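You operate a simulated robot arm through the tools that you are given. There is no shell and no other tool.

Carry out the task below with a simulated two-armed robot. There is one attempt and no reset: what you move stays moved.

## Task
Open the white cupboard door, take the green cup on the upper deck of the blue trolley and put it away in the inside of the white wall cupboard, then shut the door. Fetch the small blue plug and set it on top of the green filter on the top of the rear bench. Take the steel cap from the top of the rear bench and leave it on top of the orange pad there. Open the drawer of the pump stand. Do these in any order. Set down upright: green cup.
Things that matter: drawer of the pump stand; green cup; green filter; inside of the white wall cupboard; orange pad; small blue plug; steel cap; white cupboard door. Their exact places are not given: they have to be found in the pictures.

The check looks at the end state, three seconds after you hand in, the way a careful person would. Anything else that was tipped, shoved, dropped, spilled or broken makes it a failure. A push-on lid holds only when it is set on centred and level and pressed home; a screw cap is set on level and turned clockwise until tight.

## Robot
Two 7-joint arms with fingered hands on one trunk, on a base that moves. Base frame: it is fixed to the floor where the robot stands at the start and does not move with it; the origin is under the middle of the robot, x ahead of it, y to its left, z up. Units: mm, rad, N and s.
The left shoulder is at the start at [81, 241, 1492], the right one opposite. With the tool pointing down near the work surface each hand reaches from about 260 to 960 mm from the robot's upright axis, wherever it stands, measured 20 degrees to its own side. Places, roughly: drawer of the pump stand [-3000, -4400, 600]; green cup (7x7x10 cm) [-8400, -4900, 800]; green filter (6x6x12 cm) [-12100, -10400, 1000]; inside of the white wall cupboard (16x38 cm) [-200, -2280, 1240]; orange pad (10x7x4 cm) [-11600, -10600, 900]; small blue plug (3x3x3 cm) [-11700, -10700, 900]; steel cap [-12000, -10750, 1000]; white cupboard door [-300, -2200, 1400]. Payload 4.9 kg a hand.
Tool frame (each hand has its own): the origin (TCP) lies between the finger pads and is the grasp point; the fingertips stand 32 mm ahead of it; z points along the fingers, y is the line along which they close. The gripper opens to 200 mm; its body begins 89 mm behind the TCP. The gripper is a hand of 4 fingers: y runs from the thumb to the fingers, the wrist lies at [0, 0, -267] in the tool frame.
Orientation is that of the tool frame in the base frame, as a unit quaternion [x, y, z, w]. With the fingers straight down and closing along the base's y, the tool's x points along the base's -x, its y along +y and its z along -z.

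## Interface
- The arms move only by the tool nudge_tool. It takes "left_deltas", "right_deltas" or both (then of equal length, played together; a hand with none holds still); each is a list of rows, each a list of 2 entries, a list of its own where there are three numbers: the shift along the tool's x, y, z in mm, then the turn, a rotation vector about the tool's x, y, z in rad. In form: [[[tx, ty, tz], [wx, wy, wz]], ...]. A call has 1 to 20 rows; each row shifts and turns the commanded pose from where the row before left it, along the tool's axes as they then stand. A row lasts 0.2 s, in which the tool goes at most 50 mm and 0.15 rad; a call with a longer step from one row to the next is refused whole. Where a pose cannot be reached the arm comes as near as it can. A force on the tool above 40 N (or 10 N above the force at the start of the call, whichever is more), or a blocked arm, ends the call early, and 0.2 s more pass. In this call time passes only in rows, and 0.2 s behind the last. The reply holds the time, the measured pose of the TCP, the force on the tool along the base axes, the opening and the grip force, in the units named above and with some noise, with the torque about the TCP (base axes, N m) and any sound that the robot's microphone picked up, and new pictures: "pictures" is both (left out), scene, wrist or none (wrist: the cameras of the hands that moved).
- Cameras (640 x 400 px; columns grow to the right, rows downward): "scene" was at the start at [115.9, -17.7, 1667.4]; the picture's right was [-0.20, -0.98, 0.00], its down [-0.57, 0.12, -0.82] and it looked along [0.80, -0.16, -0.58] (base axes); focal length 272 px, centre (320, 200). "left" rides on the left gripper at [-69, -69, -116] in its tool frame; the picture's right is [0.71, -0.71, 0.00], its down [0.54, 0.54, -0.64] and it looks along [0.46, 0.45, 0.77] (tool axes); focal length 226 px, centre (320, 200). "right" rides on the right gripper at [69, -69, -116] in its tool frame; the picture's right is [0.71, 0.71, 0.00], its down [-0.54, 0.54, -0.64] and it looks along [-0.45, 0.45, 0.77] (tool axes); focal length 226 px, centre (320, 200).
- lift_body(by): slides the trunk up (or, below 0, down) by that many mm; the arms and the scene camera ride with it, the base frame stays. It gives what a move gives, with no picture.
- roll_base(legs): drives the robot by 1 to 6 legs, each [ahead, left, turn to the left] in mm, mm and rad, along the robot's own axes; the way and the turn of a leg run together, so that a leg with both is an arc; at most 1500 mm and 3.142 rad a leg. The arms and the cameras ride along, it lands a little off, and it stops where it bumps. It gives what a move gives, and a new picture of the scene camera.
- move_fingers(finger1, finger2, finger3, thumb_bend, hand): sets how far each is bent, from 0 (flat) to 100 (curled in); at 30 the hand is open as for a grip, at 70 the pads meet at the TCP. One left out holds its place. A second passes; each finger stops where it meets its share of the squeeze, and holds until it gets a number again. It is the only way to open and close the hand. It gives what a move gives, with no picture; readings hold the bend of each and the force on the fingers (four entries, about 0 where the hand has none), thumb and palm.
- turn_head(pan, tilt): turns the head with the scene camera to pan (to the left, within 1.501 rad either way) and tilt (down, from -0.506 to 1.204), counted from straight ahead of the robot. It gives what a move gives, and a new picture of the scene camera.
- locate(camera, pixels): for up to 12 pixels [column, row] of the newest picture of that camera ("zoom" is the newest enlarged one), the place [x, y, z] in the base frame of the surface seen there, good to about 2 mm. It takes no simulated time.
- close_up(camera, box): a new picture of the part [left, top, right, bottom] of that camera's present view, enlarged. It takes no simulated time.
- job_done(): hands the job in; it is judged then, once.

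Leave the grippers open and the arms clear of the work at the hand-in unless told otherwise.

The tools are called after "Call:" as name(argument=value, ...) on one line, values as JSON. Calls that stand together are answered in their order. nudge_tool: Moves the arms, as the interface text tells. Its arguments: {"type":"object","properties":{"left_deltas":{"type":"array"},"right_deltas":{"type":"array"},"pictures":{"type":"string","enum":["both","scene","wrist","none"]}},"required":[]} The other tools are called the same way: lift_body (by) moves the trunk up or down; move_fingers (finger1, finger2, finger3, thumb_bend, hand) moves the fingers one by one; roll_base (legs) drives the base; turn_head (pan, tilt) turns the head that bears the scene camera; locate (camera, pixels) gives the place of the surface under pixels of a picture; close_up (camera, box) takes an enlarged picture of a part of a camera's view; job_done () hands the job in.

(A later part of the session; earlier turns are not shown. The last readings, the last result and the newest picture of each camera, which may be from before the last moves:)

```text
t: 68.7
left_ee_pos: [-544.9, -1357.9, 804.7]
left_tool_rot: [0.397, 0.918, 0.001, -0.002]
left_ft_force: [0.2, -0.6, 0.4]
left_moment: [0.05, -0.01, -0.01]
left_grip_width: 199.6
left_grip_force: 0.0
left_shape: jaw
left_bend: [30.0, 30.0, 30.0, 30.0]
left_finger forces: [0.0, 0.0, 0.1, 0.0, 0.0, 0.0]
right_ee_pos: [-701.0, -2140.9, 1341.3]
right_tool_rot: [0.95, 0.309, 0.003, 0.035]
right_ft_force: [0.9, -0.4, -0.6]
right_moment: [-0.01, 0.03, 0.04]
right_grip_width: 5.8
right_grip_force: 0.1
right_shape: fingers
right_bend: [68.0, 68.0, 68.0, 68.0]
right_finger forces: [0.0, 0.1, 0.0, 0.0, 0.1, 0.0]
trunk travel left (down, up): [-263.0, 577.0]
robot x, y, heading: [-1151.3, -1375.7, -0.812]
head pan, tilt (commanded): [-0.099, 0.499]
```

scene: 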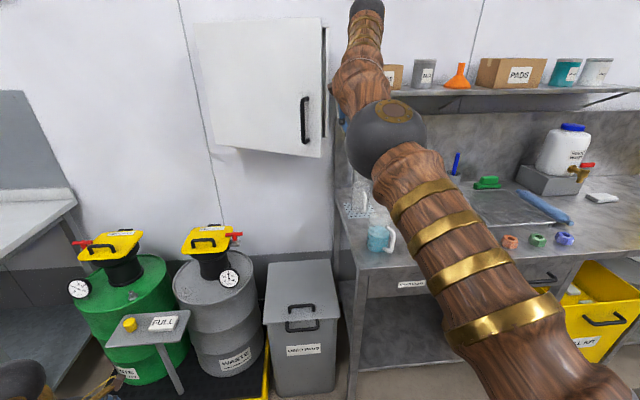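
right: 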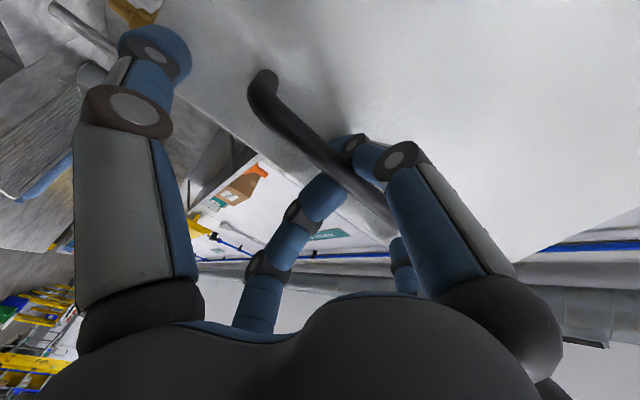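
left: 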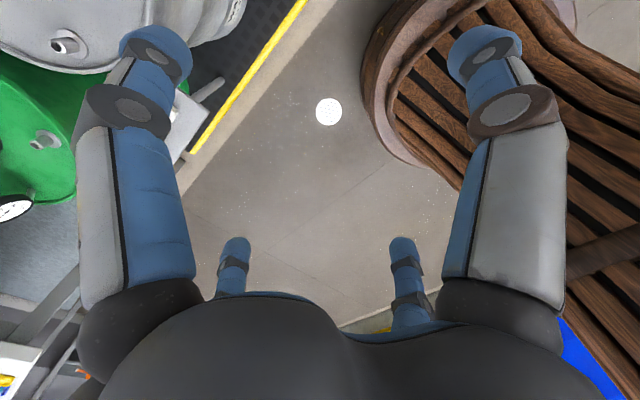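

Tool now points down, elbow in a good place. I raise the trunk 310 mm so the fingertips pass over the door's top (z≈1600).

Call:
lift_body(by=320)

Call:
turn_head(pan=0.0, tilt=0.6)

```text
t: 71.9
left_ee_pos: [-545.3, -1355.9, 1124.0]
left_tool_rot: [0.397, 0.918, 0.0, -0.001]
left_ft_force: [-0.5, 0.0, 0.2]
left_moment: [-0.03, -0.02, -0.02]
left_grip_width: 199.9
left_grip_force: 0.1
left_shape: jaw
left_bend: [30.0, 30.0, 30.0, 30.0]
left_finger forces: [0.0, 0.0, 0.0, 0.0, 0.1, 0.0]
right_ee_pos: [-699.6, -2136.5, 1663.4]
right_tool_rot: [0.95, 0.31, 0.004, 0.036]
right_ft_force: [0.3, -1.1, 0.0]
right_moment: [-0.01, 0.0, -0.02]
right_grip_width: 5.5
right_grip_force: 0.2
right_shape: fingers
right_bend: [68.0, 68.0, 68.0, 68.0]
right_finger forces: [0.0, 0.0, 0.0, 0.1, 0.0, 0.1]
trunk travel left (down, up): [-583.0, 257.0]
robot x, y, heading: [-1153.9, -1376.6, -0.813]
head pan, tilt (commanded): [-0.099, 0.499]
```

```text
t: 72.5
left_ee_pos: [-545.4, -1355.5, 1124.1]
left_tool_rot: [0.397, 0.918, -0.001, -0.001]
left_ft_force: [0.0, -0.4, 0.6]
left_moment: [-0.03, 0.01, -0.02]
left_grip_width: 199.9
left_grip_force: 0.1
left_shape: jaw
left_bend: [30.0, 30.0, 30.0, 30.0]
left_finger forces: [0.0, 0.1, 0.0, 0.0, 0.0, 0.0]
right_ee_pos: [-699.4, -2137.5, 1662.1]
right_tool_rot: [0.95, 0.31, 0.003, 0.037]
right_ft_force: [-0.1, -0.3, -0.1]
right_moment: [-0.01, 0.02, 0.0]
right_grip_width: 5.6
right_grip_force: 0.0
right_shape: fingers
right_bend: [68.0, 68.0, 68.0, 68.0]
right_finger forces: [0.0, 0.0, 0.1, 0.1, 0.0, 0.0]
trunk travel left (down, up): [-583.0, 257.0]
robot x, y, heading: [-1148.4, -1375.7, -0.819]
head pan, tilt (commanded): [0.0, 0.6]
```

scene: 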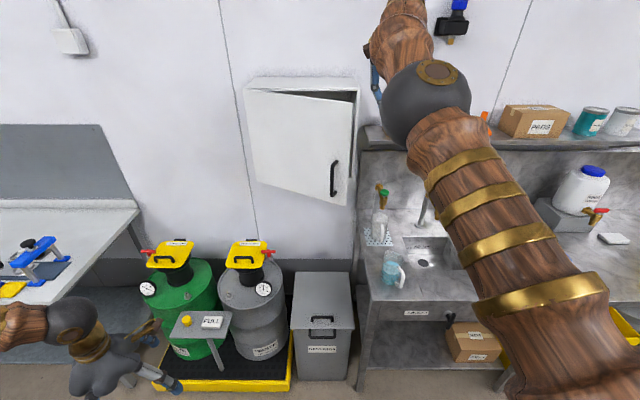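

I measure the door's top edge now: free corner about (353,101), and the cupboard frame.

Call:
locate(camera="scene", pixels=[[350, 102], [353, 110], [300, 93], [260, 90], [247, 88], [347, 200], [320, 97], [340, 80], [280, 80], [355, 85]])

Call:
close_up(camera="scene", box=[220, 40, 420, 220])

```text
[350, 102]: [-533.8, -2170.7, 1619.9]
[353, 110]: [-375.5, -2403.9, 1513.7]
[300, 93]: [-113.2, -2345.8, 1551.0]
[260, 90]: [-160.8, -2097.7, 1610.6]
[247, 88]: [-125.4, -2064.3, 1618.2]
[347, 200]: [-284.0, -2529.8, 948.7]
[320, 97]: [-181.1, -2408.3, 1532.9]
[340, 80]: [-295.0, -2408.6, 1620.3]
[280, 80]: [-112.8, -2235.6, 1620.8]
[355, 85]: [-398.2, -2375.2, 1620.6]
```

```text
2.22 times, centred on (320, 130) of scene
```

zoom: 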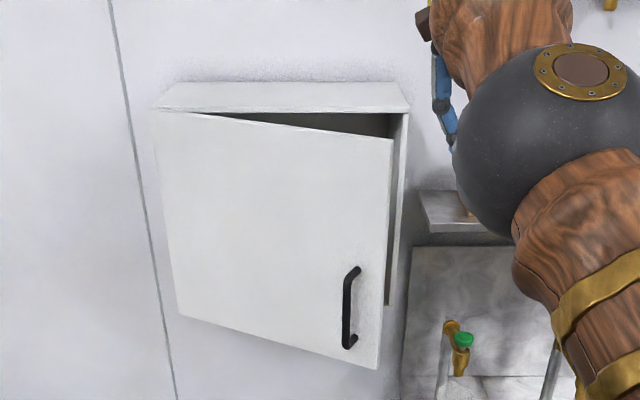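

Door top and cupboard top are at z≈1620. I raise the hand 40 mm, then move it over the gap behind the door (u≈1850, v≈1325).

Call:
nudge_tool(right_deltas=[[[0, 0, -40], [0, 0, 0]], [[22, 33, 0], [0, 0, 0]], [[22, 33, 0], [0, 0, 0]], [[22, 33, 0], [0, 0, 0]], [[22, 33, 0], [0, 0, 0]], [[22, 33, 0], [0, 0, 0]], [[22, 33, 0], [0, 0, 0]], [[22, 32, 0], [0, 0, 0]]], pictures="both")

```text
t: 74.3
left_ee_pos: [-544.3, -1356.5, 1124.4]
left_tool_rot: [0.397, 0.918, 0.0, -0.001]
left_ft_force: [0.4, -0.2, 0.2]
left_moment: [0.01, 0.02, 0.01]
left_grip_width: 199.7
left_grip_force: 0.0
left_shape: jaw
left_bend: [30.0, 30.0, 30.0, 30.0]
left_finger forces: [0.0, 0.1, 0.0, 0.0, 0.0, 0.0]
right_ee_pos: [-691.8, -2121.8, 1669.4]
right_tool_rot: [0.95, 0.31, 0.004, 0.038]
right_ft_force: [-0.2, -0.2, 0.1]
right_moment: [0.02, -0.01, -0.01]
right_grip_width: 5.5
right_grip_force: 0.2
right_shape: fingers
right_bend: [68.0, 68.0, 68.0, 68.0]
right_finger forces: [0.0, 0.0, 0.0, 0.0, 0.0, 0.0]
right hand out of reach, approached as far as the arm can: row 1, 2, 3, 4, 5, 6, 7, 8
trunk travel left (down, up): [-583.0, 257.0]
robot x, y, heading: [-1153.9, -1374.4, -0.815]
head pan, tilt (commanded): [0.0, 0.6]
```

scene: 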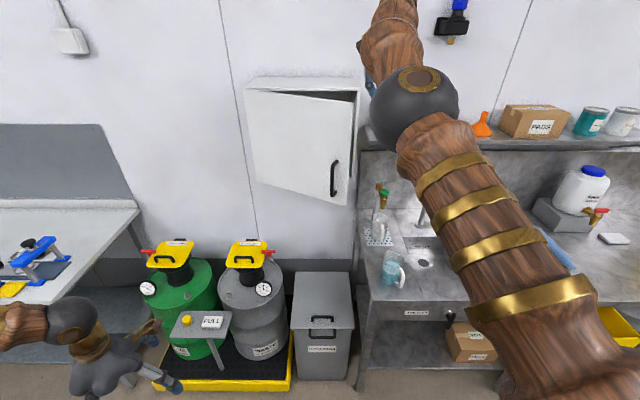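
right: 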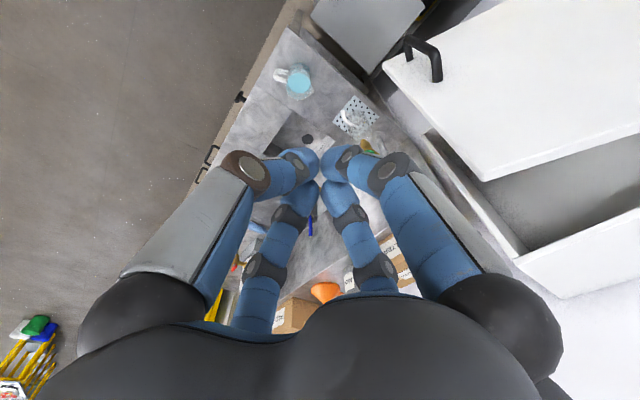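

At reach limit from here. I raise the trunk 60 mm more and roll the base 240 mm ahead, carrying the hand over the gap.

Call:
lift_body(by=60)

Call:
roll_base(legs=[[240, 0, 0]])

```text
t: 75.3
left_ee_pos: [-544.0, -1355.3, 1184.0]
left_tool_rot: [0.396, 0.918, 0.0, -0.001]
left_ft_force: [-0.9, -0.2, 0.2]
left_moment: [-0.02, 0.01, -0.01]
left_grip_width: 199.7
left_grip_force: 0.1
left_shape: jaw
left_bend: [30.0, 30.0, 30.0, 30.0]
left_finger forces: [0.0, 0.1, 0.0, 0.1, 0.0, 0.0]
right_ee_pos: [-691.6, -2120.8, 1730.3]
right_tool_rot: [0.95, 0.311, 0.003, 0.037]
right_ft_force: [0.8, -0.1, 1.0]
right_moment: [0.0, 0.01, 0.01]
right_grip_width: 5.4
right_grip_force: 0.0
right_shape: fingers
right_bend: [68.0, 68.0, 68.0, 68.0]
right_finger forces: [0.0, 0.0, 0.1, 0.0, 0.1, 0.1]
trunk travel left (down, up): [-643.0, 197.0]
robot x, y, heading: [-1152.4, -1375.6, -0.812]
head pan, tilt (commanded): [0.0, 0.6]
```

```text
t: 77.1
left_ee_pos: [-382.5, -1529.2, 1186.3]
left_tool_rot: [0.398, 0.918, -0.001, 0.0]
left_ft_force: [-0.1, 0.6, -0.3]
left_moment: [-0.02, -0.04, 0.03]
left_grip_width: 199.9
left_grip_force: 0.0
left_shape: jaw
left_bend: [30.0, 30.0, 30.0, 30.0]
left_finger forces: [0.0, 0.1, 0.0, 0.1, 0.0, 0.0]
right_ee_pos: [-532.0, -2291.6, 1734.2]
right_tool_rot: [0.95, 0.31, 0.005, 0.041]
right_ft_force: [-1.2, 0.3, 0.0]
right_moment: [-0.07, -0.05, 0.02]
right_grip_width: 5.5
right_grip_force: 0.1
right_shape: fingers
right_bend: [68.0, 68.0, 68.0, 68.0]
right_finger forces: [0.0, 0.1, 0.0, 0.1, 0.0, 0.1]
trunk travel left (down, up): [-643.0, 197.0]
robot x, y, heading: [-987.6, -1554.5, -0.809]
head pan, tilt (commanded): [0.0, 0.6]
```

scene: 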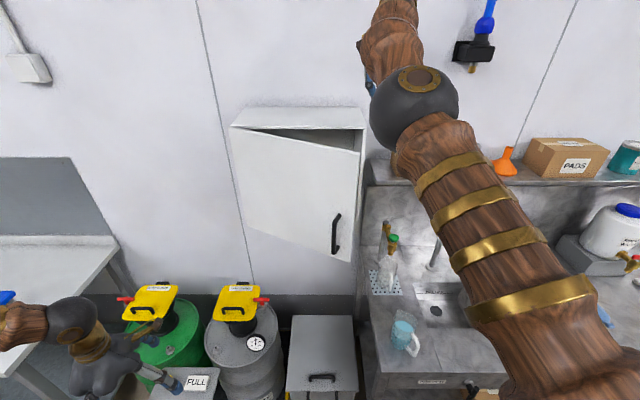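

The hand is above and right of the gap (u=1958, v=1304, z=1734). I move it 108 mm left, then lower it 150 mm behind the door.

Call:
nudge_tool(right_deltas=[[[36, -4, 0], [0, 0, 0]], [[36, -4, 0], [0, 0, 0]], [[36, -4, 0], [0, 0, 0]], [[0, 0, 38], [0, 0, 0]], [[0, 0, 38], [0, 0, 0]]], pictures="both")

```text
t: 78.3
left_ee_pos: [-375.9, -1534.2, 1184.1]
left_tool_rot: [0.397, 0.918, 0.001, -0.002]
left_ft_force: [0.5, 1.1, 0.0]
left_moment: [-0.01, 0.05, -0.01]
left_grip_width: 199.9
left_grip_force: 0.1
left_shape: jaw
left_bend: [30.0, 30.0, 30.0, 30.0]
left_finger forces: [0.1, 0.0, 0.0, 0.1, 0.1, 0.0]
right_ee_pos: [-482.0, -2227.5, 1638.2]
right_tool_rot: [0.95, 0.309, 0.004, 0.038]
right_ft_force: [0.1, -0.4, 0.4]
right_moment: [0.05, -0.02, -0.02]
right_grip_width: 5.4
right_grip_force: 0.1
right_shape: fingers
right_bend: [68.0, 68.0, 68.0, 68.0]
right_finger forces: [0.0, 0.0, 0.0, 0.1, 0.1, 0.1]
right hand out of reach, approached as far as the arm can: row 1, 2, 3
trunk travel left (down, up): [-643.0, 197.0]
robot x, y, heading: [-983.7, -1548.5, -0.812]
head pan, tilt (commanded): [0.0, 0.6]
```

scene: 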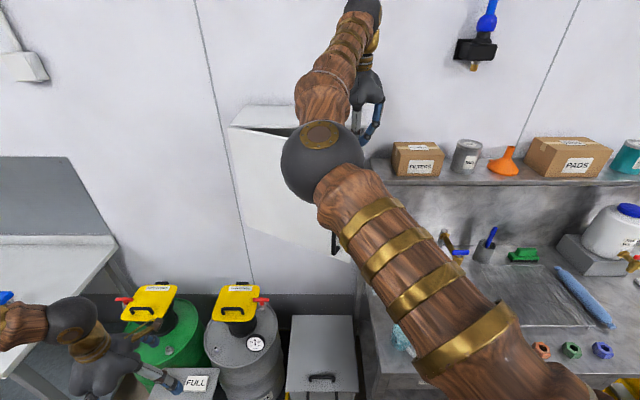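
right: 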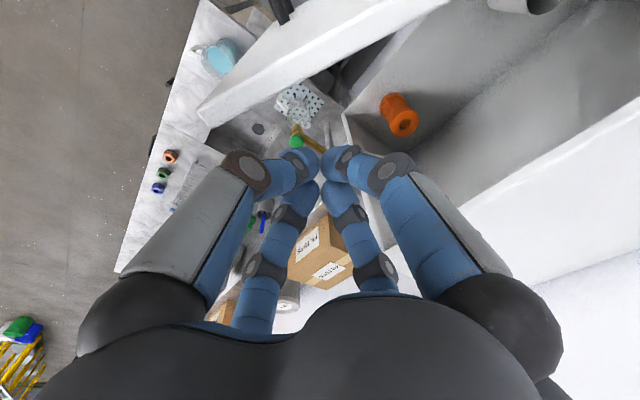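

I see behind the door; inside is an orange spool on the right and something grey on the left. I lower 55 mm more and draw the door open along its arc to about 60°.

Call:
nudge_tool(right_deltas=[[[0, 0, 28], [0, 0, 0]], [[0, 0, 27], [0, 0, 0]], [[16, -37.5, 0], [0, 0, 0]], [[16, -37.5, 0], [0, 0, 0]], [[16, -37.5, 0], [0, 0, 0]], [[28.7, -39.7, 0], [0, 0, 0]], [[28.7, -39.7, 0], [0, 0, 0]]], pictures="both")

```text
t: 79.9
left_ee_pos: [-377.9, -1528.7, 1184.1]
left_tool_rot: [0.397, 0.918, -0.001, -0.001]
left_ft_force: [-0.6, 0.3, 0.2]
left_moment: [-0.07, -0.02, 0.0]
left_grip_width: 199.9
left_grip_force: 0.0
left_shape: jaw
left_bend: [30.0, 30.0, 30.0, 30.0]
left_finger forces: [0.1, 0.0, 0.0, 0.0, 0.1, 0.0]
right_ee_pos: [-510.0, -2007.0, 1569.8]
right_tool_rot: [0.95, 0.309, 0.004, 0.04]
right_ft_force: [-0.4, 0.7, 0.0]
right_moment: [-0.04, 0.0, 0.02]
right_grip_width: 5.6
right_grip_force: 0.1
right_shape: fingers
right_bend: [68.0, 68.0, 68.0, 68.0]
right_finger forces: [0.1, 0.1, 0.0, 0.0, 0.0, 0.0]
trunk travel left (down, up): [-643.0, 197.0]
robot x, y, heading: [-983.5, -1552.5, -0.814]
head pan, tilt (commanded): [0.0, 0.6]
```

scene: 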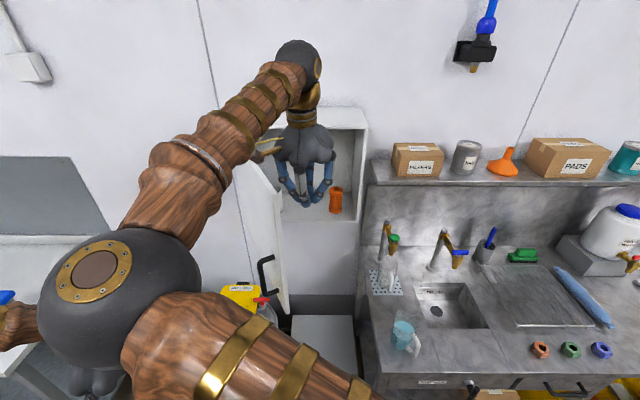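
right: 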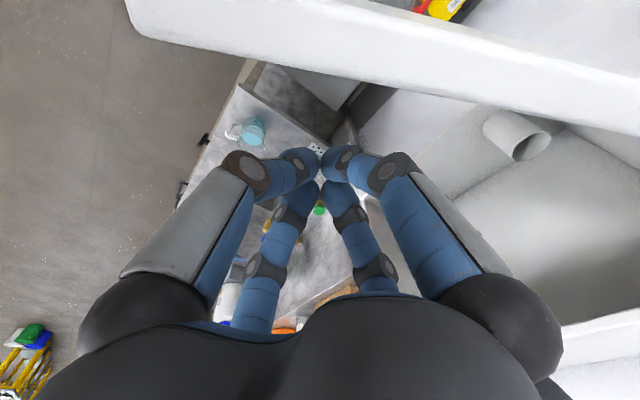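

The door is past 60° now. I finish it by rolling the base left/back with the hand held still, pushing the inner side further.

Call:
roll_base(legs=[[-50, 85, 0], [-30, 95, 0], [0, 60, 0]])

```text
t: 82.4
left_ee_pos: [-263.3, -1321.6, 1187.8]
left_tool_rot: [0.399, 0.917, 0.004, -0.002]
left_ft_force: [-0.4, -2.0, 0.0]
left_moment: [0.17, -0.06, 0.02]
left_grip_width: 199.9
left_grip_force: 0.1
left_shape: jaw
left_bend: [30.0, 30.0, 30.0, 30.0]
left_finger forces: [0.0, 0.1, 0.1, 0.1, 0.0, 0.0]
right_ee_pos: [-397.5, -1804.2, 1567.3]
right_tool_rot: [0.951, 0.307, 0.008, 0.034]
right_ft_force: [-2.2, -2.0, -0.1]
right_moment: [0.18, -0.15, 0.02]
right_grip_width: 5.5
right_grip_force: 0.0
right_shape: fingers
right_bend: [68.0, 68.0, 68.0, 68.0]
right_finger forces: [0.1, 0.0, 0.0, 0.1, 0.0, 0.1]
trunk travel left (down, up): [-643.0, 197.0]
robot x, y, heading: [-868.1, -1325.3, -0.819]
head pan, tilt (commanded): [0.0, 0.6]
```

scene: 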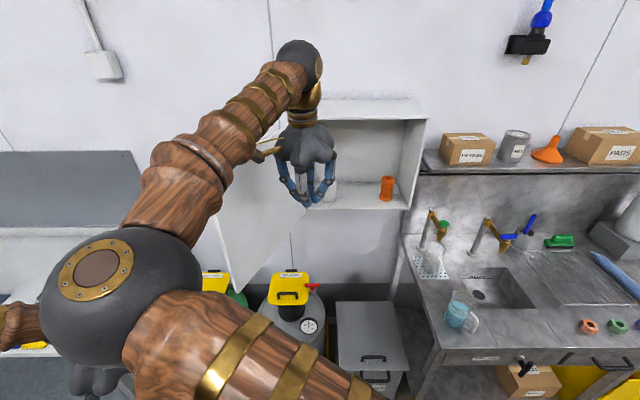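

The door is wide open. I lift the hand 100 mm out above the door's top and look into the cupboard.

Call:
nudge_tool(right_deltas=[[[0, 0, -35], [0, 0, 0]], [[0, 0, -35], [0, 0, 0]], [[0, 0, -35], [0, 0, 0]]], pictures="scene")

Call:
close_up(camera="scene", box=[200, 70, 440, 270])

```text
t: 83.2
left_ee_pos: [-265.7, -1319.3, 1187.4]
left_tool_rot: [0.4, 0.916, 0.001, 0.0]
left_ft_force: [-1.2, -0.2, 0.8]
left_moment: [0.1, -0.07, -0.01]
left_grip_width: 200.1
left_grip_force: 0.0
left_shape: jaw
left_bend: [30.0, 30.0, 30.0, 30.0]
left_finger forces: [0.1, 0.0, 0.0, 0.1, 0.0, 0.1]
right_ee_pos: [-401.8, -1794.1, 1671.6]
right_tool_rot: [0.951, 0.306, 0.007, 0.035]
right_ft_force: [-1.3, -1.4, 0.3]
right_moment: [0.11, -0.07, 0.01]
right_grip_width: 5.4
right_grip_force: 0.1
right_shape: fingers
right_bend: [68.0, 68.0, 68.0, 68.0]
right_finger forces: [0.0, 0.1, 0.1, 0.0, 0.1, 0.0]
trunk travel left (down, up): [-643.0, 197.0]
robot x, y, heading: [-866.1, -1329.3, -0.819]
head pan, tilt (commanded): [0.0, 0.6]
```

scene: 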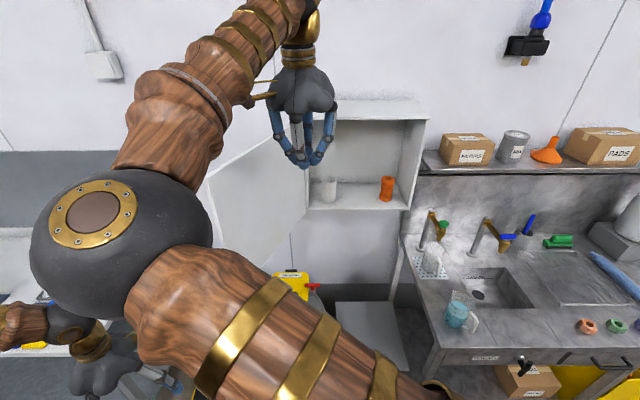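

```text
2.00 times, centred on (320, 170) of scene
```

zoom: 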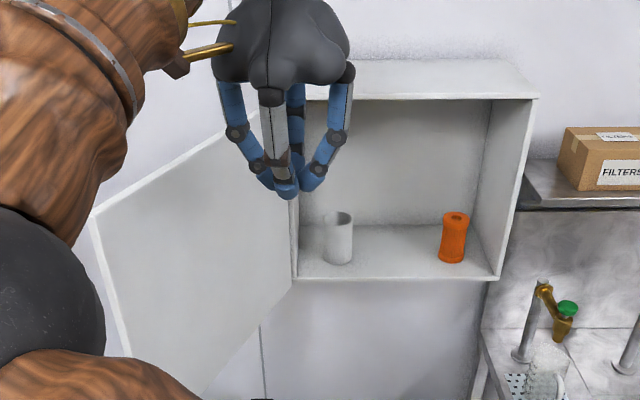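

Inside: white tube at zoom (338,240) and orange spool at (453,238), with free floor in between. I measure.

Call:
locate(camera="zoom", pixels=[[338, 240], [338, 262], [453, 240], [453, 262], [395, 265], [395, 250], [395, 230], [495, 270], [300, 275], [398, 180], [95, 215], [180, 200]])

```text
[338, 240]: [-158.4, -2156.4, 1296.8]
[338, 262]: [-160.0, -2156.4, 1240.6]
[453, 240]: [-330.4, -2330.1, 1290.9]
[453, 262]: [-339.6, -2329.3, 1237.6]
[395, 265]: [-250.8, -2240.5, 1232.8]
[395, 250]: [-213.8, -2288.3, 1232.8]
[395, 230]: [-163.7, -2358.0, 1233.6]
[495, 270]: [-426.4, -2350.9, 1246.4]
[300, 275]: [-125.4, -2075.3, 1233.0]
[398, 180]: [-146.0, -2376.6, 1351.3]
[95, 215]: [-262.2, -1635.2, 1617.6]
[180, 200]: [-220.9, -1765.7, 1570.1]
```

Free centre between tube (u≈1594) and spool (u≈1838) is u≈1716; floor z=1233; door stands at ~117°. I now back away 350 mm.

Call:
roll_base(legs=[[-350, 0, 0]])

Call:
turn_head(pan=-1.4, tilt=0.4)

```text
t: 85.5
left_ee_pos: [-497.4, -1057.5, 1184.4]
left_tool_rot: [0.4, 0.916, 0.0, -0.002]
left_ft_force: [0.2, -0.1, -0.4]
left_moment: [0.04, 0.0, 0.01]
left_grip_width: 199.8
left_grip_force: 0.1
left_shape: jaw
left_bend: [30.0, 30.0, 30.0, 30.0]
left_finger forces: [0.0, 0.0, 0.0, 0.0, 0.0, 0.1]
right_ee_pos: [-635.1, -1530.1, 1670.2]
right_tool_rot: [0.952, 0.305, 0.004, 0.037]
right_ft_force: [0.2, -0.3, 0.1]
right_moment: [0.05, 0.02, -0.02]
right_grip_width: 5.7
right_grip_force: 0.1
right_shape: fingers
right_bend: [68.0, 68.0, 68.0, 68.0]
right_finger forces: [0.0, 0.1, 0.0, 0.0, 0.0, 0.0]
trunk travel left (down, up): [-643.0, 197.0]
robot x, y, heading: [-1110.0, -1072.2, -0.818]
head pan, tilt (commanded): [0.0, 0.6]
```

scene: 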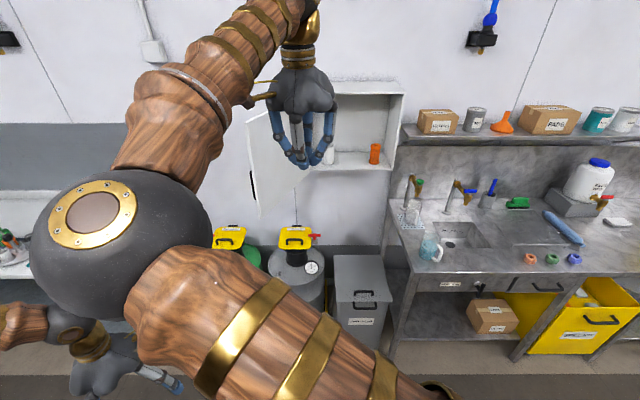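

```text
t: 87.0
left_ee_pos: [-501.0, -1056.2, 1184.0]
left_tool_rot: [0.4, 0.917, -0.001, 0.0]
left_ft_force: [-0.5, 0.0, 0.1]
left_moment: [0.01, -0.04, 0.0]
left_grip_width: 199.8
left_grip_force: 0.1
left_shape: jaw
left_bend: [30.0, 30.0, 30.0, 30.0]
left_finger forces: [0.1, 0.0, 0.0, 0.1, 0.0, 0.1]
right_ee_pos: [-637.2, -1527.0, 1673.0]
right_tool_rot: [0.951, 0.306, 0.004, 0.038]
right_ft_force: [0.5, -0.5, -0.4]
right_moment: [-0.01, -0.01, -0.03]
right_grip_width: 5.6
right_grip_force: 0.0
right_shape: fingers
right_bend: [68.0, 68.0, 68.0, 68.0]
right_finger forces: [0.0, 0.1, 0.0, 0.0, 0.1, 0.0]
trunk travel left (down, up): [-643.0, 197.0]
robot x, y, heading: [-1110.0, -1069.9, -0.821]
head pan, tilt (commanded): [-1.4, 0.4]
```

scene: 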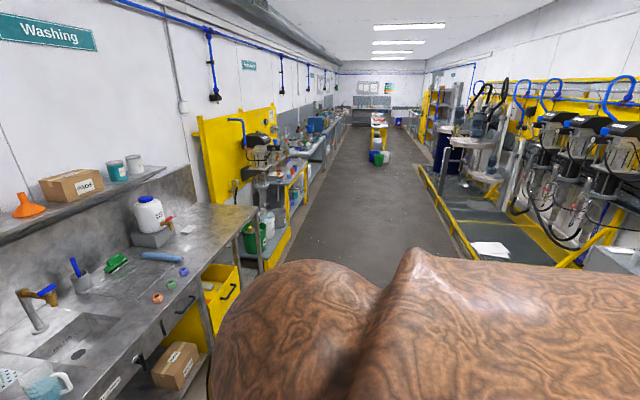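

The aisle ahead. The yellow pump stand is at about (245,160); I enlarge the far scene.

Call:
close_up(camera="scene", box=[190, 90, 350, 270])

Call:
close_up(camera="scene", box=[300, 60, 480, 180])

Call:
locate(camera="scene", pixels=[[275, 240], [300, 170], [380, 160], [375, 125], [440, 170], [445, 200], [350, 130], [400, 135], [240, 190], [305, 200]])

```text
2.22 times, centred on (270, 180) of scene
```

zoom: 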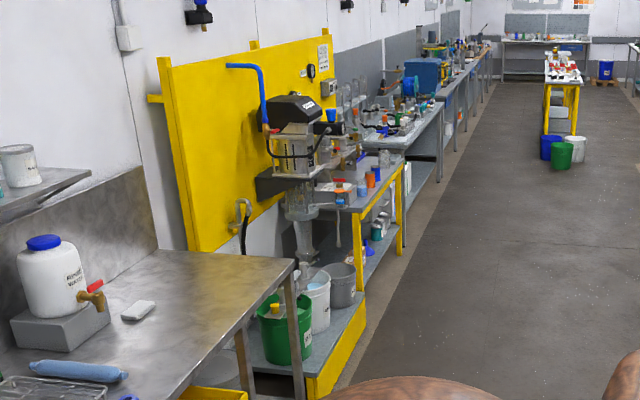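

```text
3.33 times, centred on (390, 120) of scene
```

zoom: 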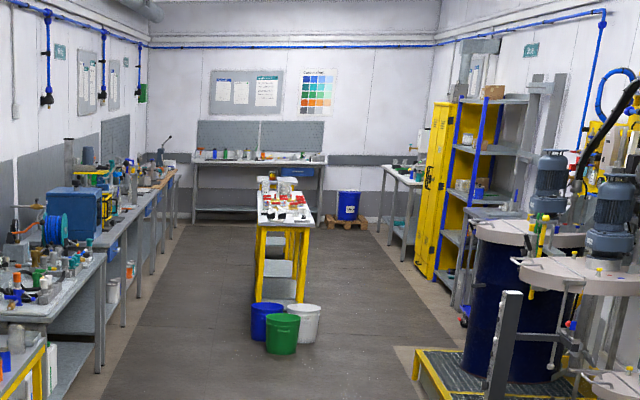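

```text
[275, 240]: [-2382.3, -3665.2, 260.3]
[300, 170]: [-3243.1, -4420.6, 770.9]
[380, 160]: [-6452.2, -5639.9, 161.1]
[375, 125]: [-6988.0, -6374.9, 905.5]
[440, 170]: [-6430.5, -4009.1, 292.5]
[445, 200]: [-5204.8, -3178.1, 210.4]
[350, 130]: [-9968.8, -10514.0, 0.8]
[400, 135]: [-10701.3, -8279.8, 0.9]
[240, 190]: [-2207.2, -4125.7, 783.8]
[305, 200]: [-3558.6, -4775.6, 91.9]
```

The pump stand lies at u≈5200 along the same wall. I stay facing the wall and roll right ~3600 mm along the clear aisle.

Call:
roll_base(legs=[[0, -1500, 0], [0, -1400, 0], [0, -700, 0]])

Call:
turn_head(pan=0.0, tilt=0.7)

```text
t: 104.5
left_ee_pos: [-3166.1, -3487.8, 1184.4]
left_tool_rot: [0.408, 0.913, -0.001, -0.002]
left_ft_force: [-0.5, 0.4, 1.0]
left_moment: [0.02, 0.01, -0.04]
left_grip_width: 199.7
left_grip_force: 0.1
left_shape: jaw
left_bend: [30.0, 30.0, 30.0, 30.0]
left_finger forces: [0.0, 0.1, 0.1, 0.0, 0.0, 0.0]
right_ee_pos: [-3310.7, -3956.7, 1672.1]
right_tool_rot: [0.954, 0.298, 0.002, 0.038]
right_ft_force: [-0.3, 0.3, -0.4]
right_moment: [-0.01, 0.03, 0.01]
right_grip_width: 5.4
right_grip_force: 0.0
right_shape: fingers
right_bend: [68.0, 68.0, 68.0, 68.0]
right_finger forces: [0.1, 0.1, 0.1, 0.0, 0.0, 0.0]
trunk travel left (down, up): [-643.0, 197.0]
robot x, y, heading: [-3776.5, -3498.8, -0.838]
head pan, tilt (commanded): [-1.4, 0.4]
```

scene: 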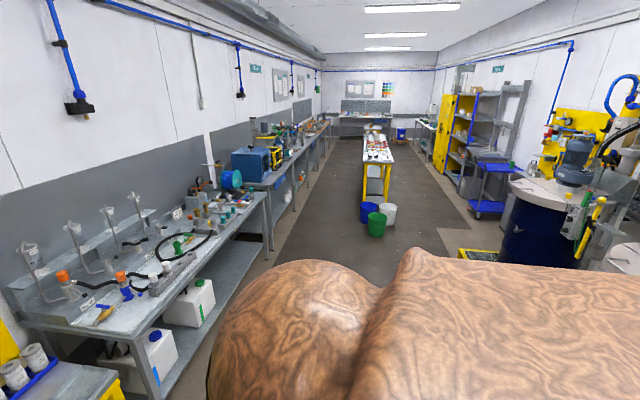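

```text
t: 106.0
left_ee_pos: [-3168.2, -3489.8, 1185.2]
left_tool_rot: [0.407, 0.913, 0.0, -0.002]
left_ft_force: [-0.9, -0.6, -0.2]
left_moment: [0.02, 0.03, -0.01]
left_grip_width: 199.9
left_grip_force: 0.0
left_shape: jaw
left_bend: [30.0, 30.0, 30.0, 30.0]
left_finger forces: [0.0, 0.0, 0.0, 0.0, 0.0, 0.0]
right_ee_pos: [-3313.1, -3957.4, 1671.8]
right_tool_rot: [0.954, 0.298, 0.003, 0.037]
right_ft_force: [-0.2, -0.1, -0.5]
right_moment: [0.0, 0.01, -0.01]
right_grip_width: 5.5
right_grip_force: 0.1
right_shape: fingers
right_bend: [68.0, 68.0, 68.0, 68.0]
right_finger forces: [0.1, 0.0, 0.1, 0.1, 0.1, 0.0]
trunk travel left (down, up): [-643.0, 197.0]
robot x, y, heading: [-3778.6, -3491.7, -0.841]
head pan, tilt (commanded): [0.0, 0.7]
```

scene: 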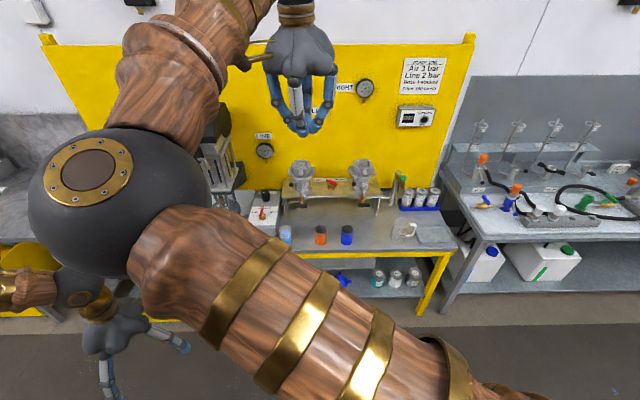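

My right arm hides the pump stand. I lower the trunk 243 mm back to the start height and move the right hand 300 mm to the right.

Call:
lift_body(by=-243)

Call:
nudge_tool(right_deltas=[[[-50, 0, 0], [0, 0, 0]], [[-50, 0, 0], [0, 0, 0]], [[-50, 0, 0], [0, 0, 0]], [[-50, 0, 0], [0, 0, 0]], [[-50, 0, 0], [0, 0, 0]], [[-50, 0, 0], [0, 0, 0]], [[-50, 0, 0], [0, 0, 0]]], pictures="scene")

```text
t: 108.5
left_ee_pos: [-3169.5, -3488.9, 942.2]
left_tool_rot: [0.407, 0.913, 0.0, -0.002]
left_ft_force: [0.0, 0.2, 0.0]
left_moment: [-0.01, 0.03, -0.01]
left_grip_width: 199.8
left_grip_force: 0.0
left_shape: jaw
left_bend: [30.0, 30.0, 30.0, 30.0]
left_finger forces: [0.0, 0.1, 0.1, 0.0, 0.0, 0.0]
right_ee_pos: [-3313.4, -3958.3, 1429.2]
right_tool_rot: [0.954, 0.298, 0.004, 0.038]
right_ft_force: [0.7, -0.4, -0.4]
right_moment: [0.0, -0.03, 0.02]
right_grip_width: 5.4
right_grip_force: 0.0
right_shape: fingers
right_bend: [68.0, 68.0, 68.0, 68.0]
right_finger forces: [0.1, 0.0, 0.0, 0.0, 0.0, 0.0]
trunk travel left (down, up): [-400.0, 440.0]
robot x, y, heading: [-3777.6, -3497.8, -0.835]
head pan, tilt (commanded): [0.0, 0.7]
```

```text
t: 110.1
left_ee_pos: [-3169.2, -3490.2, 941.3]
left_tool_rot: [0.408, 0.913, 0.0, -0.001]
left_ft_force: [0.3, -0.5, 0.7]
left_moment: [-0.02, -0.04, 0.02]
left_grip_width: 199.8
left_grip_force: 0.0
left_shape: jaw
left_bend: [30.0, 30.0, 30.0, 30.0]
left_finger forces: [0.0, 0.1, 0.0, 0.0, 0.0, 0.0]
right_ee_pos: [-3600.9, -4159.3, 1433.3]
right_tool_rot: [0.954, 0.298, 0.005, 0.037]
right_ft_force: [-1.1, -0.6, 0.3]
right_moment: [0.02, 0.0, 0.0]
right_grip_width: 5.6
right_grip_force: 0.0
right_shape: fingers
right_bend: [68.0, 68.0, 68.0, 68.0]
right_finger forces: [0.0, 0.0, 0.1, 0.0, 0.0, 0.1]
trunk travel left (down, up): [-400.0, 440.0]
robot x, y, heading: [-3777.1, -3497.7, -0.836]
head pan, tilt (commanded): [0.0, 0.7]
```

scene: 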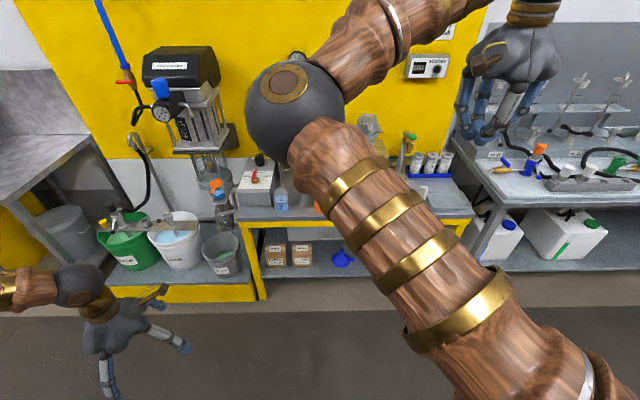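

The arm still covers the centre. I bring the right hand back 240 mm and down 300 mm.

Call:
nudge_tool(right_deltas=[[[0, -30, 38], [0, 0, 0]], [[0, -30, 38], [0, 0, 0]], [[0, -30, 38], [0, 0, 0]], [[0, -30, 38], [0, 0, 0]], [[0, -30, 38], [0, 0, 0]], [[0, -30, 38], [0, 0, 0]], [[0, -30, 38], [0, 0, 0]], [[0, -30, 38], [0, 0, 0]]], pictures="scene")

```text
t: 111.9
left_ee_pos: [-3169.2, -3490.5, 941.2]
left_tool_rot: [0.407, 0.913, -0.001, -0.001]
left_ft_force: [-0.1, 0.6, -0.5]
left_moment: [0.04, 0.0, 0.0]
left_grip_width: 200.1
left_grip_force: 0.1
left_shape: jaw
left_bend: [30.0, 30.0, 30.0, 30.0]
left_finger forces: [0.0, 0.1, 0.0, 0.0, 0.0, 0.0]
right_ee_pos: [-3713.0, -4007.0, 1113.8]
right_tool_rot: [0.954, 0.298, 0.003, 0.035]
right_ft_force: [0.0, -0.8, 0.0]
right_moment: [0.01, 0.03, 0.01]
right_grip_width: 5.2
right_grip_force: 0.0
right_shape: fingers
right_bend: [68.0, 68.0, 68.0, 68.0]
right_finger forces: [0.0, 0.0, 0.0, 0.1, 0.0, 0.0]
right hand out of reach, approached as far as the arm can: row 8
trunk travel left (down, up): [-400.0, 440.0]
robot x, y, heading: [-3779.0, -3494.4, -0.838]
head pan, tilt (commanded): [0.0, 0.7]
```

scene: 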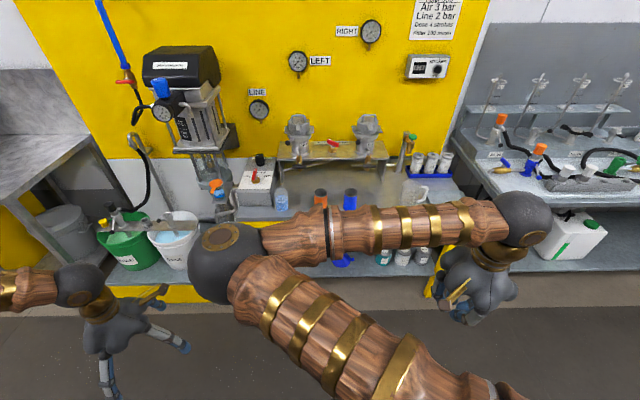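

I roll 600 mm to the right and look left over the left arm instead.

Call:
roll_base(legs=[[0, -600, 0]])

Call:
turn_head(pan=0.75, tilt=0.7)

```text
t: 115.3
left_ee_pos: [-3612.9, -3890.7, 940.8]
left_tool_rot: [0.409, 0.913, 0.0, 0.0]
left_ft_force: [-0.3, 0.4, -1.0]
left_moment: [-0.02, 0.0, 0.01]
left_grip_width: 200.1
left_grip_force: 0.0
left_shape: jaw
left_bend: [30.0, 30.0, 30.0, 30.0]
left_finger forces: [0.1, 0.0, 0.1, 0.1, 0.1, 0.0]
right_ee_pos: [-4156.5, -4407.6, 1115.0]
right_tool_rot: [0.954, 0.298, 0.003, 0.035]
right_ft_force: [0.5, 0.7, -0.6]
right_moment: [0.0, 0.0, 0.02]
right_grip_width: 5.7
right_grip_force: 0.1
right_shape: fingers
right_bend: [68.0, 68.0, 68.0, 68.0]
right_finger forces: [0.0, 0.0, 0.0, 0.0, 0.0, 0.0]
trunk travel left (down, up): [-400.0, 440.0]
robot x, y, heading: [-4221.7, -3898.7, -0.834]
head pan, tilt (commanded): [0.0, 0.7]
```

scene: 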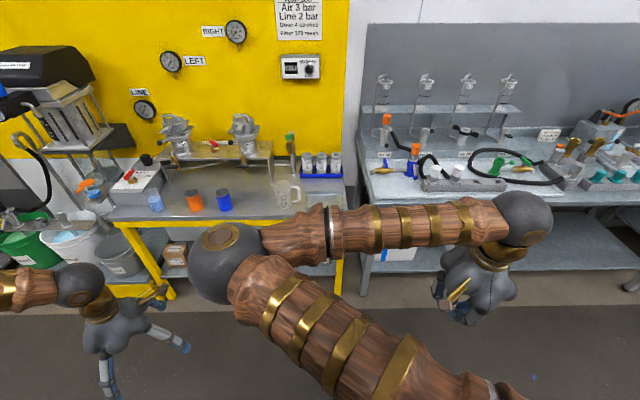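

```text
t: 116.4
left_ee_pos: [-3613.4, -3890.5, 941.0]
left_tool_rot: [0.409, 0.913, -0.001, -0.001]
left_ft_force: [0.1, 0.3, 0.2]
left_moment: [0.02, 0.01, 0.01]
left_grip_width: 200.1
left_grip_force: 0.0
left_shape: jaw
left_bend: [30.0, 30.0, 30.0, 30.0]
left_finger forces: [0.0, 0.0, 0.0, 0.0, 0.1, 0.0]
right_ee_pos: [-4156.9, -4408.6, 1114.9]
right_tool_rot: [0.954, 0.299, 0.003, 0.036]
right_ft_force: [0.0, 0.0, -0.3]
right_moment: [0.03, 0.03, -0.01]
right_grip_width: 5.7
right_grip_force: 0.1
right_shape: fingers
right_bend: [68.0, 68.0, 68.0, 68.0]
right_finger forces: [0.0, 0.1, 0.1, 0.0, 0.0, 0.0]
trunk travel left (down, up): [-400.0, 440.0]
robot x, y, heading: [-4220.6, -3893.8, -0.838]
head pan, tilt (commanded): [0.75, 0.7]
```

scene: 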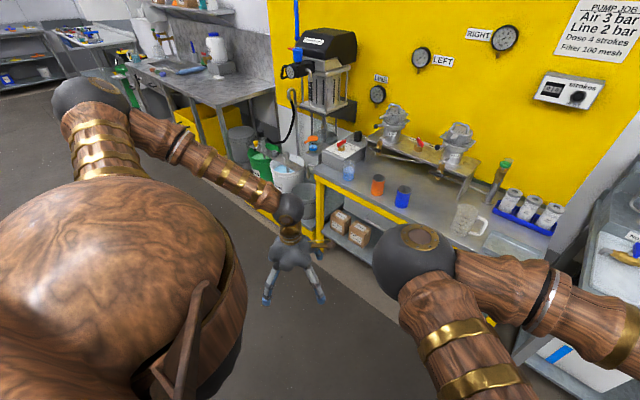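

I enlarge the stand's front to find the drawer.

Call:
close_up(camera="scene", box=[240, 120, 480, 300])

Call:
locate(camera="scene", pixels=[[335, 180], [380, 205], [345, 215], [345, 240], [300, 200], [360, 230], [265, 205], [325, 215], [420, 220], [340, 150]])

```text
2.22 times, centred on (360, 210) of scene
```

zoom: 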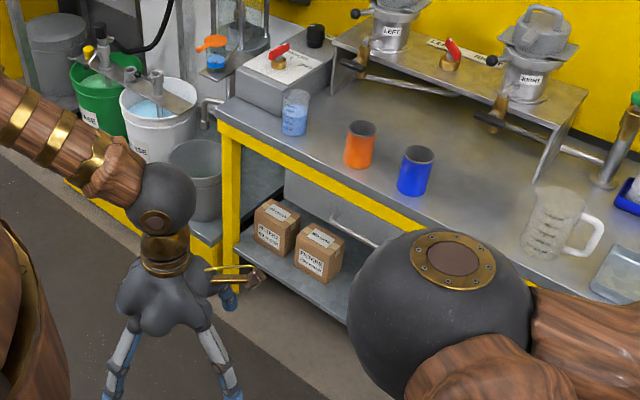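

```text
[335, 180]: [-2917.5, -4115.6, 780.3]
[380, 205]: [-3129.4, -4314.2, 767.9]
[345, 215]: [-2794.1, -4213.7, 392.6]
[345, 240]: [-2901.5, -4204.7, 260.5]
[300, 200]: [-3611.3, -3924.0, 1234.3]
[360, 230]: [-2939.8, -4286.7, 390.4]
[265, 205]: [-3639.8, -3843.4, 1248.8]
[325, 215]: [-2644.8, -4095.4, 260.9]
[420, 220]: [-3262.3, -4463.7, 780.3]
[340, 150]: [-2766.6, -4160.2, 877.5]
```

A grey drawer with a silver bar handle is seen at zoom (355,228), half hidden by my right elbow. I lower the right hand 350 mm to drop that elbow out of view.

Call:
nudge_tool(right_deltas=[[[0, 0, 45], [0, 0, 0]], [[0, 0, 45], [0, 0, 0]], [[0, 0, 45], [0, 0, 0]], [[0, 0, 45], [0, 0, 0]], [[0, 0, 45], [0, 0, 0]], [[0, 0, 45], [0, 0, 0]], [[0, 0, 45], [0, 0, 0]], [[0, 0, 45], [0, 0, 0]]], pictures="scene")

Call:
close_up(camera="scene", box=[300, 150, 540, 330])

```text
t: 118.2
left_ee_pos: [-3612.3, -3892.7, 941.4]
left_tool_rot: [0.408, 0.913, 0.0, -0.001]
left_ft_force: [0.1, 0.0, -0.8]
left_moment: [0.04, -0.01, 0.0]
left_grip_width: 199.9
left_grip_force: 0.1
left_shape: jaw
left_bend: [30.0, 30.0, 30.0, 30.0]
left_finger forces: [0.0, 0.0, 0.0, 0.0, 0.0, 0.0]
right_ee_pos: [-4147.5, -4433.1, 754.9]
right_tool_rot: [0.954, 0.297, 0.004, 0.035]
right_ft_force: [0.8, -0.1, -0.1]
right_moment: [-0.02, 0.05, 0.02]
right_grip_width: 5.3
right_grip_force: 0.1
right_shape: fingers
right_bend: [68.0, 68.0, 68.0, 68.0]
right_finger forces: [0.1, 0.0, 0.1, 0.1, 0.1, 0.1]
trunk travel left (down, up): [-400.0, 440.0]
robot x, y, heading: [-4218.2, -3898.2, -0.834]
head pan, tilt (commanded): [0.75, 0.7]
```

scene: 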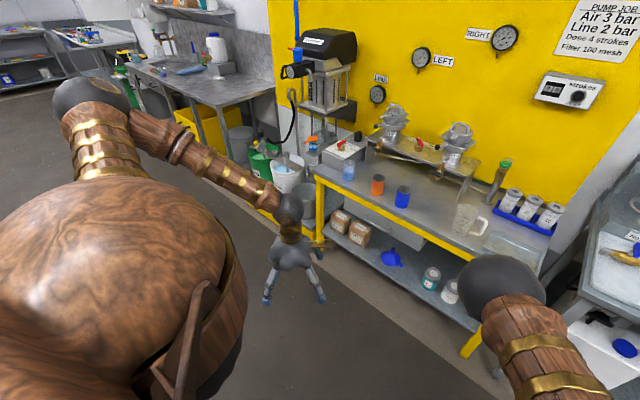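

```text
2.22 times, centred on (420, 240) of scene
```

zoom: 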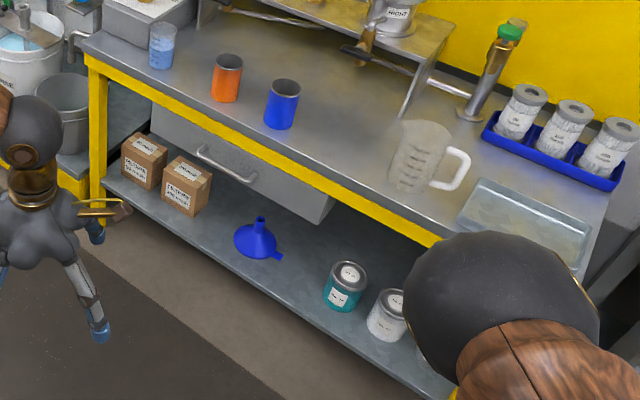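

Now the drawer is clear: front panel with a horizontal silver bar from zoom (197,150) to (255,182). I measure.

Call:
locate(camera="zoom", pixels=[[197, 148], [210, 159], [226, 168], [240, 175], [254, 181], [180, 140], [290, 190], [320, 205], [230, 152], [100, 70], [300, 150], [440, 240]])

Call:
close_up(camera="scene", box=[340, 180, 440, 250])

```text
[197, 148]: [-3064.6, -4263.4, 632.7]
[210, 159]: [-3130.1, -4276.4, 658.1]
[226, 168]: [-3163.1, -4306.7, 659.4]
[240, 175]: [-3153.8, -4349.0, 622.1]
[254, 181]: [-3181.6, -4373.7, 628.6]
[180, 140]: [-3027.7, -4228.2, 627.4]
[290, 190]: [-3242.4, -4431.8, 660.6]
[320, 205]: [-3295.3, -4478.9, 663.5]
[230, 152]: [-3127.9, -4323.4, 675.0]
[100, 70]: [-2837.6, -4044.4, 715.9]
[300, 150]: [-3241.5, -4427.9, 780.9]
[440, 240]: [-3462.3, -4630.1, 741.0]
```

```text
5.71 times, centred on (390, 215) of scene
```

zoom: 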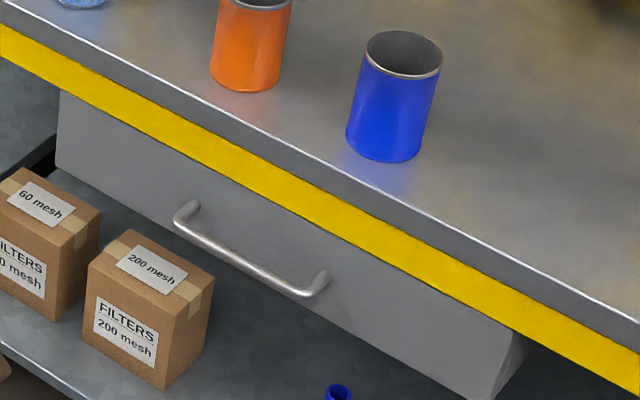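

I measure the bar in the finer picture: ends at (182,222) and (318,290), middle (245,258).

Call:
locate(camera="zoom", pixels=[[182, 224], [200, 235], [225, 248], [245, 259], [270, 272], [300, 288], [190, 207], [325, 275], [240, 225], [100, 150], [480, 350], [500, 300]])

```text
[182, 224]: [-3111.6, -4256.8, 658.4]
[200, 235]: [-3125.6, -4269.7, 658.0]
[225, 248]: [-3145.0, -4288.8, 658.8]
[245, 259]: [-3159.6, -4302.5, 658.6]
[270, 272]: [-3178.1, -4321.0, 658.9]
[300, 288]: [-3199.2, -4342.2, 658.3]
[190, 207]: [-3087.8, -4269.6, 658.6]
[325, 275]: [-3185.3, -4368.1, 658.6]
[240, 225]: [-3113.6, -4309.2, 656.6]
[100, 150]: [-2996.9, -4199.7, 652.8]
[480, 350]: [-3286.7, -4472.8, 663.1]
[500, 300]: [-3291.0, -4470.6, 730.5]
```

The bar is at u 5184–5306, v≈967 (36 mm before the drawer front at v≈1003), z≈658. I plan to pinch it from above and below with a level right hand, then roll back. First I roll 600 mm left and fix the heading.

Call:
roll_base(legs=[[50, 600, 0.021]])

Call:
turn_head(pan=0.1, tilt=0.8)

```text
t: 121.6
left_ee_pos: [-3138.8, -3506.5, 942.2]
left_tool_rot: [0.398, 0.918, -0.001, -0.002]
left_ft_force: [0.0, 1.1, 0.1]
left_moment: [0.0, 0.03, 0.02]
left_grip_width: 199.8
left_grip_force: 0.1
left_shape: jaw
left_bend: [30.0, 30.0, 30.0, 30.0]
left_finger forces: [0.0, 0.0, 0.0, 0.0, 0.0, 0.0]
right_ee_pos: [-3659.5, -4058.6, 755.5]
right_tool_rot: [0.95, 0.309, 0.002, 0.036]
right_ft_force: [-0.1, 0.1, 0.2]
right_moment: [-0.01, -0.02, 0.03]
right_grip_width: 5.5
right_grip_force: 0.1
right_shape: fingers
right_bend: [68.0, 68.0, 68.0, 68.0]
right_finger forces: [0.0, 0.1, 0.0, 0.1, 0.0, 0.0]
trunk travel left (down, up): [-400.0, 440.0]
robot x, y, heading: [-3747.6, -3523.7, -0.814]
head pan, tilt (commanded): [0.75, 0.7]
```

scene: 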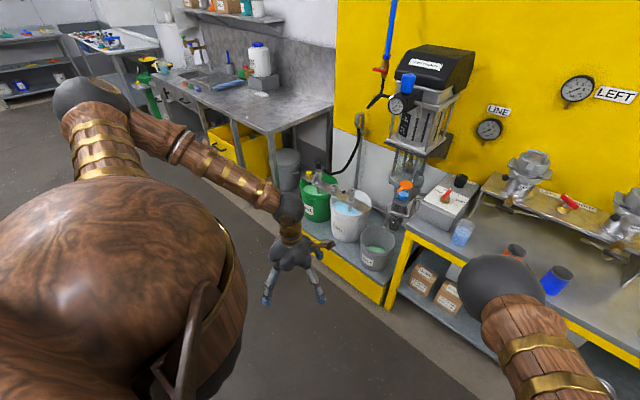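

```text
t: 122.7
left_ee_pos: [-3138.3, -3506.6, 942.2]
left_tool_rot: [0.397, 0.918, 0.0, 0.0]
left_ft_force: [0.0, 0.1, 0.5]
left_moment: [-0.01, -0.01, 0.0]
left_grip_width: 200.0
left_grip_force: 0.0
left_shape: jaw
left_bend: [30.0, 30.0, 30.0, 30.0]
left_finger forces: [0.0, 0.1, 0.1, 0.1, 0.0, 0.0]
right_ee_pos: [-3660.6, -4058.7, 755.5]
right_tool_rot: [0.95, 0.31, 0.004, 0.035]
right_ft_force: [-0.2, 0.9, -0.1]
right_moment: [-0.01, 0.03, -0.02]
right_grip_width: 5.5
right_grip_force: 0.0
right_shape: fingers
right_bend: [68.0, 68.0, 68.0, 68.0]
right_finger forces: [0.0, 0.1, 0.0, 0.1, 0.0, 0.1]
trunk travel left (down, up): [-400.0, 440.0]
robot x, y, heading: [-3746.8, -3522.6, -0.813]
head pan, tilt (commanded): [0.099, 0.799]
```

scene: 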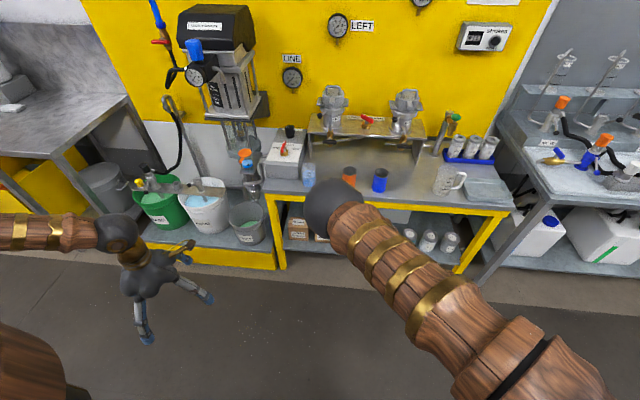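

Now at u=5143, v≈-4, square to the stand. I move the right hand ahead 250, left 200 and up 250 mm, squaring its yaw.

Call:
nudge_tool(right_deltas=[[[0, 0, -40], [0, 0, 0]], [[25.5, 24.8, -27], [0, 0, 0]], [[25.5, 24.8, -27], [0, 0, 0]], [[25.5, 24.8, -27], [0, 0, 0]], [[25.5, 24.8, -27], [0, 0, 0]], [[25.5, 24.8, -27], [0, 0, 0]], [[25.5, 24.8, -27], [0, 0, 0]], [[25.5, 24.8, -27], [0, 0, 0]], [[25.5, 24.8, -27], [0, 0, 0]], [[25.5, 24.8, 0], [0, 0, -0.1]]], pictures="scene")

```text
t: 124.9
left_ee_pos: [-3137.3, -3506.6, 941.0]
left_tool_rot: [0.398, 0.918, -0.002, -0.003]
left_ft_force: [0.2, -0.2, 0.4]
left_moment: [-0.02, 0.03, -0.02]
left_grip_width: 200.1
left_grip_force: 0.1
left_shape: jaw
left_bend: [30.0, 30.0, 30.0, 30.0]
left_finger forces: [0.0, 0.0, 0.0, 0.1, 0.1, 0.0]
right_ee_pos: [-3349.6, -4087.6, 1022.9]
right_tool_rot: [0.934, 0.356, 0.001, 0.035]
right_ft_force: [0.2, -1.0, 0.4]
right_moment: [0.04, 0.03, 0.04]
right_grip_width: 5.5
right_grip_force: 0.0
right_shape: fingers
right_bend: [68.0, 68.0, 68.0, 68.0]
right_finger forces: [0.0, 0.0, 0.0, 0.0, 0.0, 0.0]
trunk travel left (down, up): [-400.0, 440.0]
robot x, y, heading: [-3748.4, -3522.1, -0.815]
head pan, tilt (commanded): [0.099, 0.799]
```

scene: 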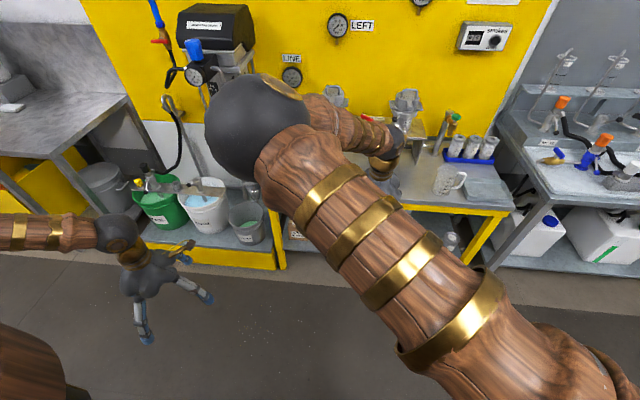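

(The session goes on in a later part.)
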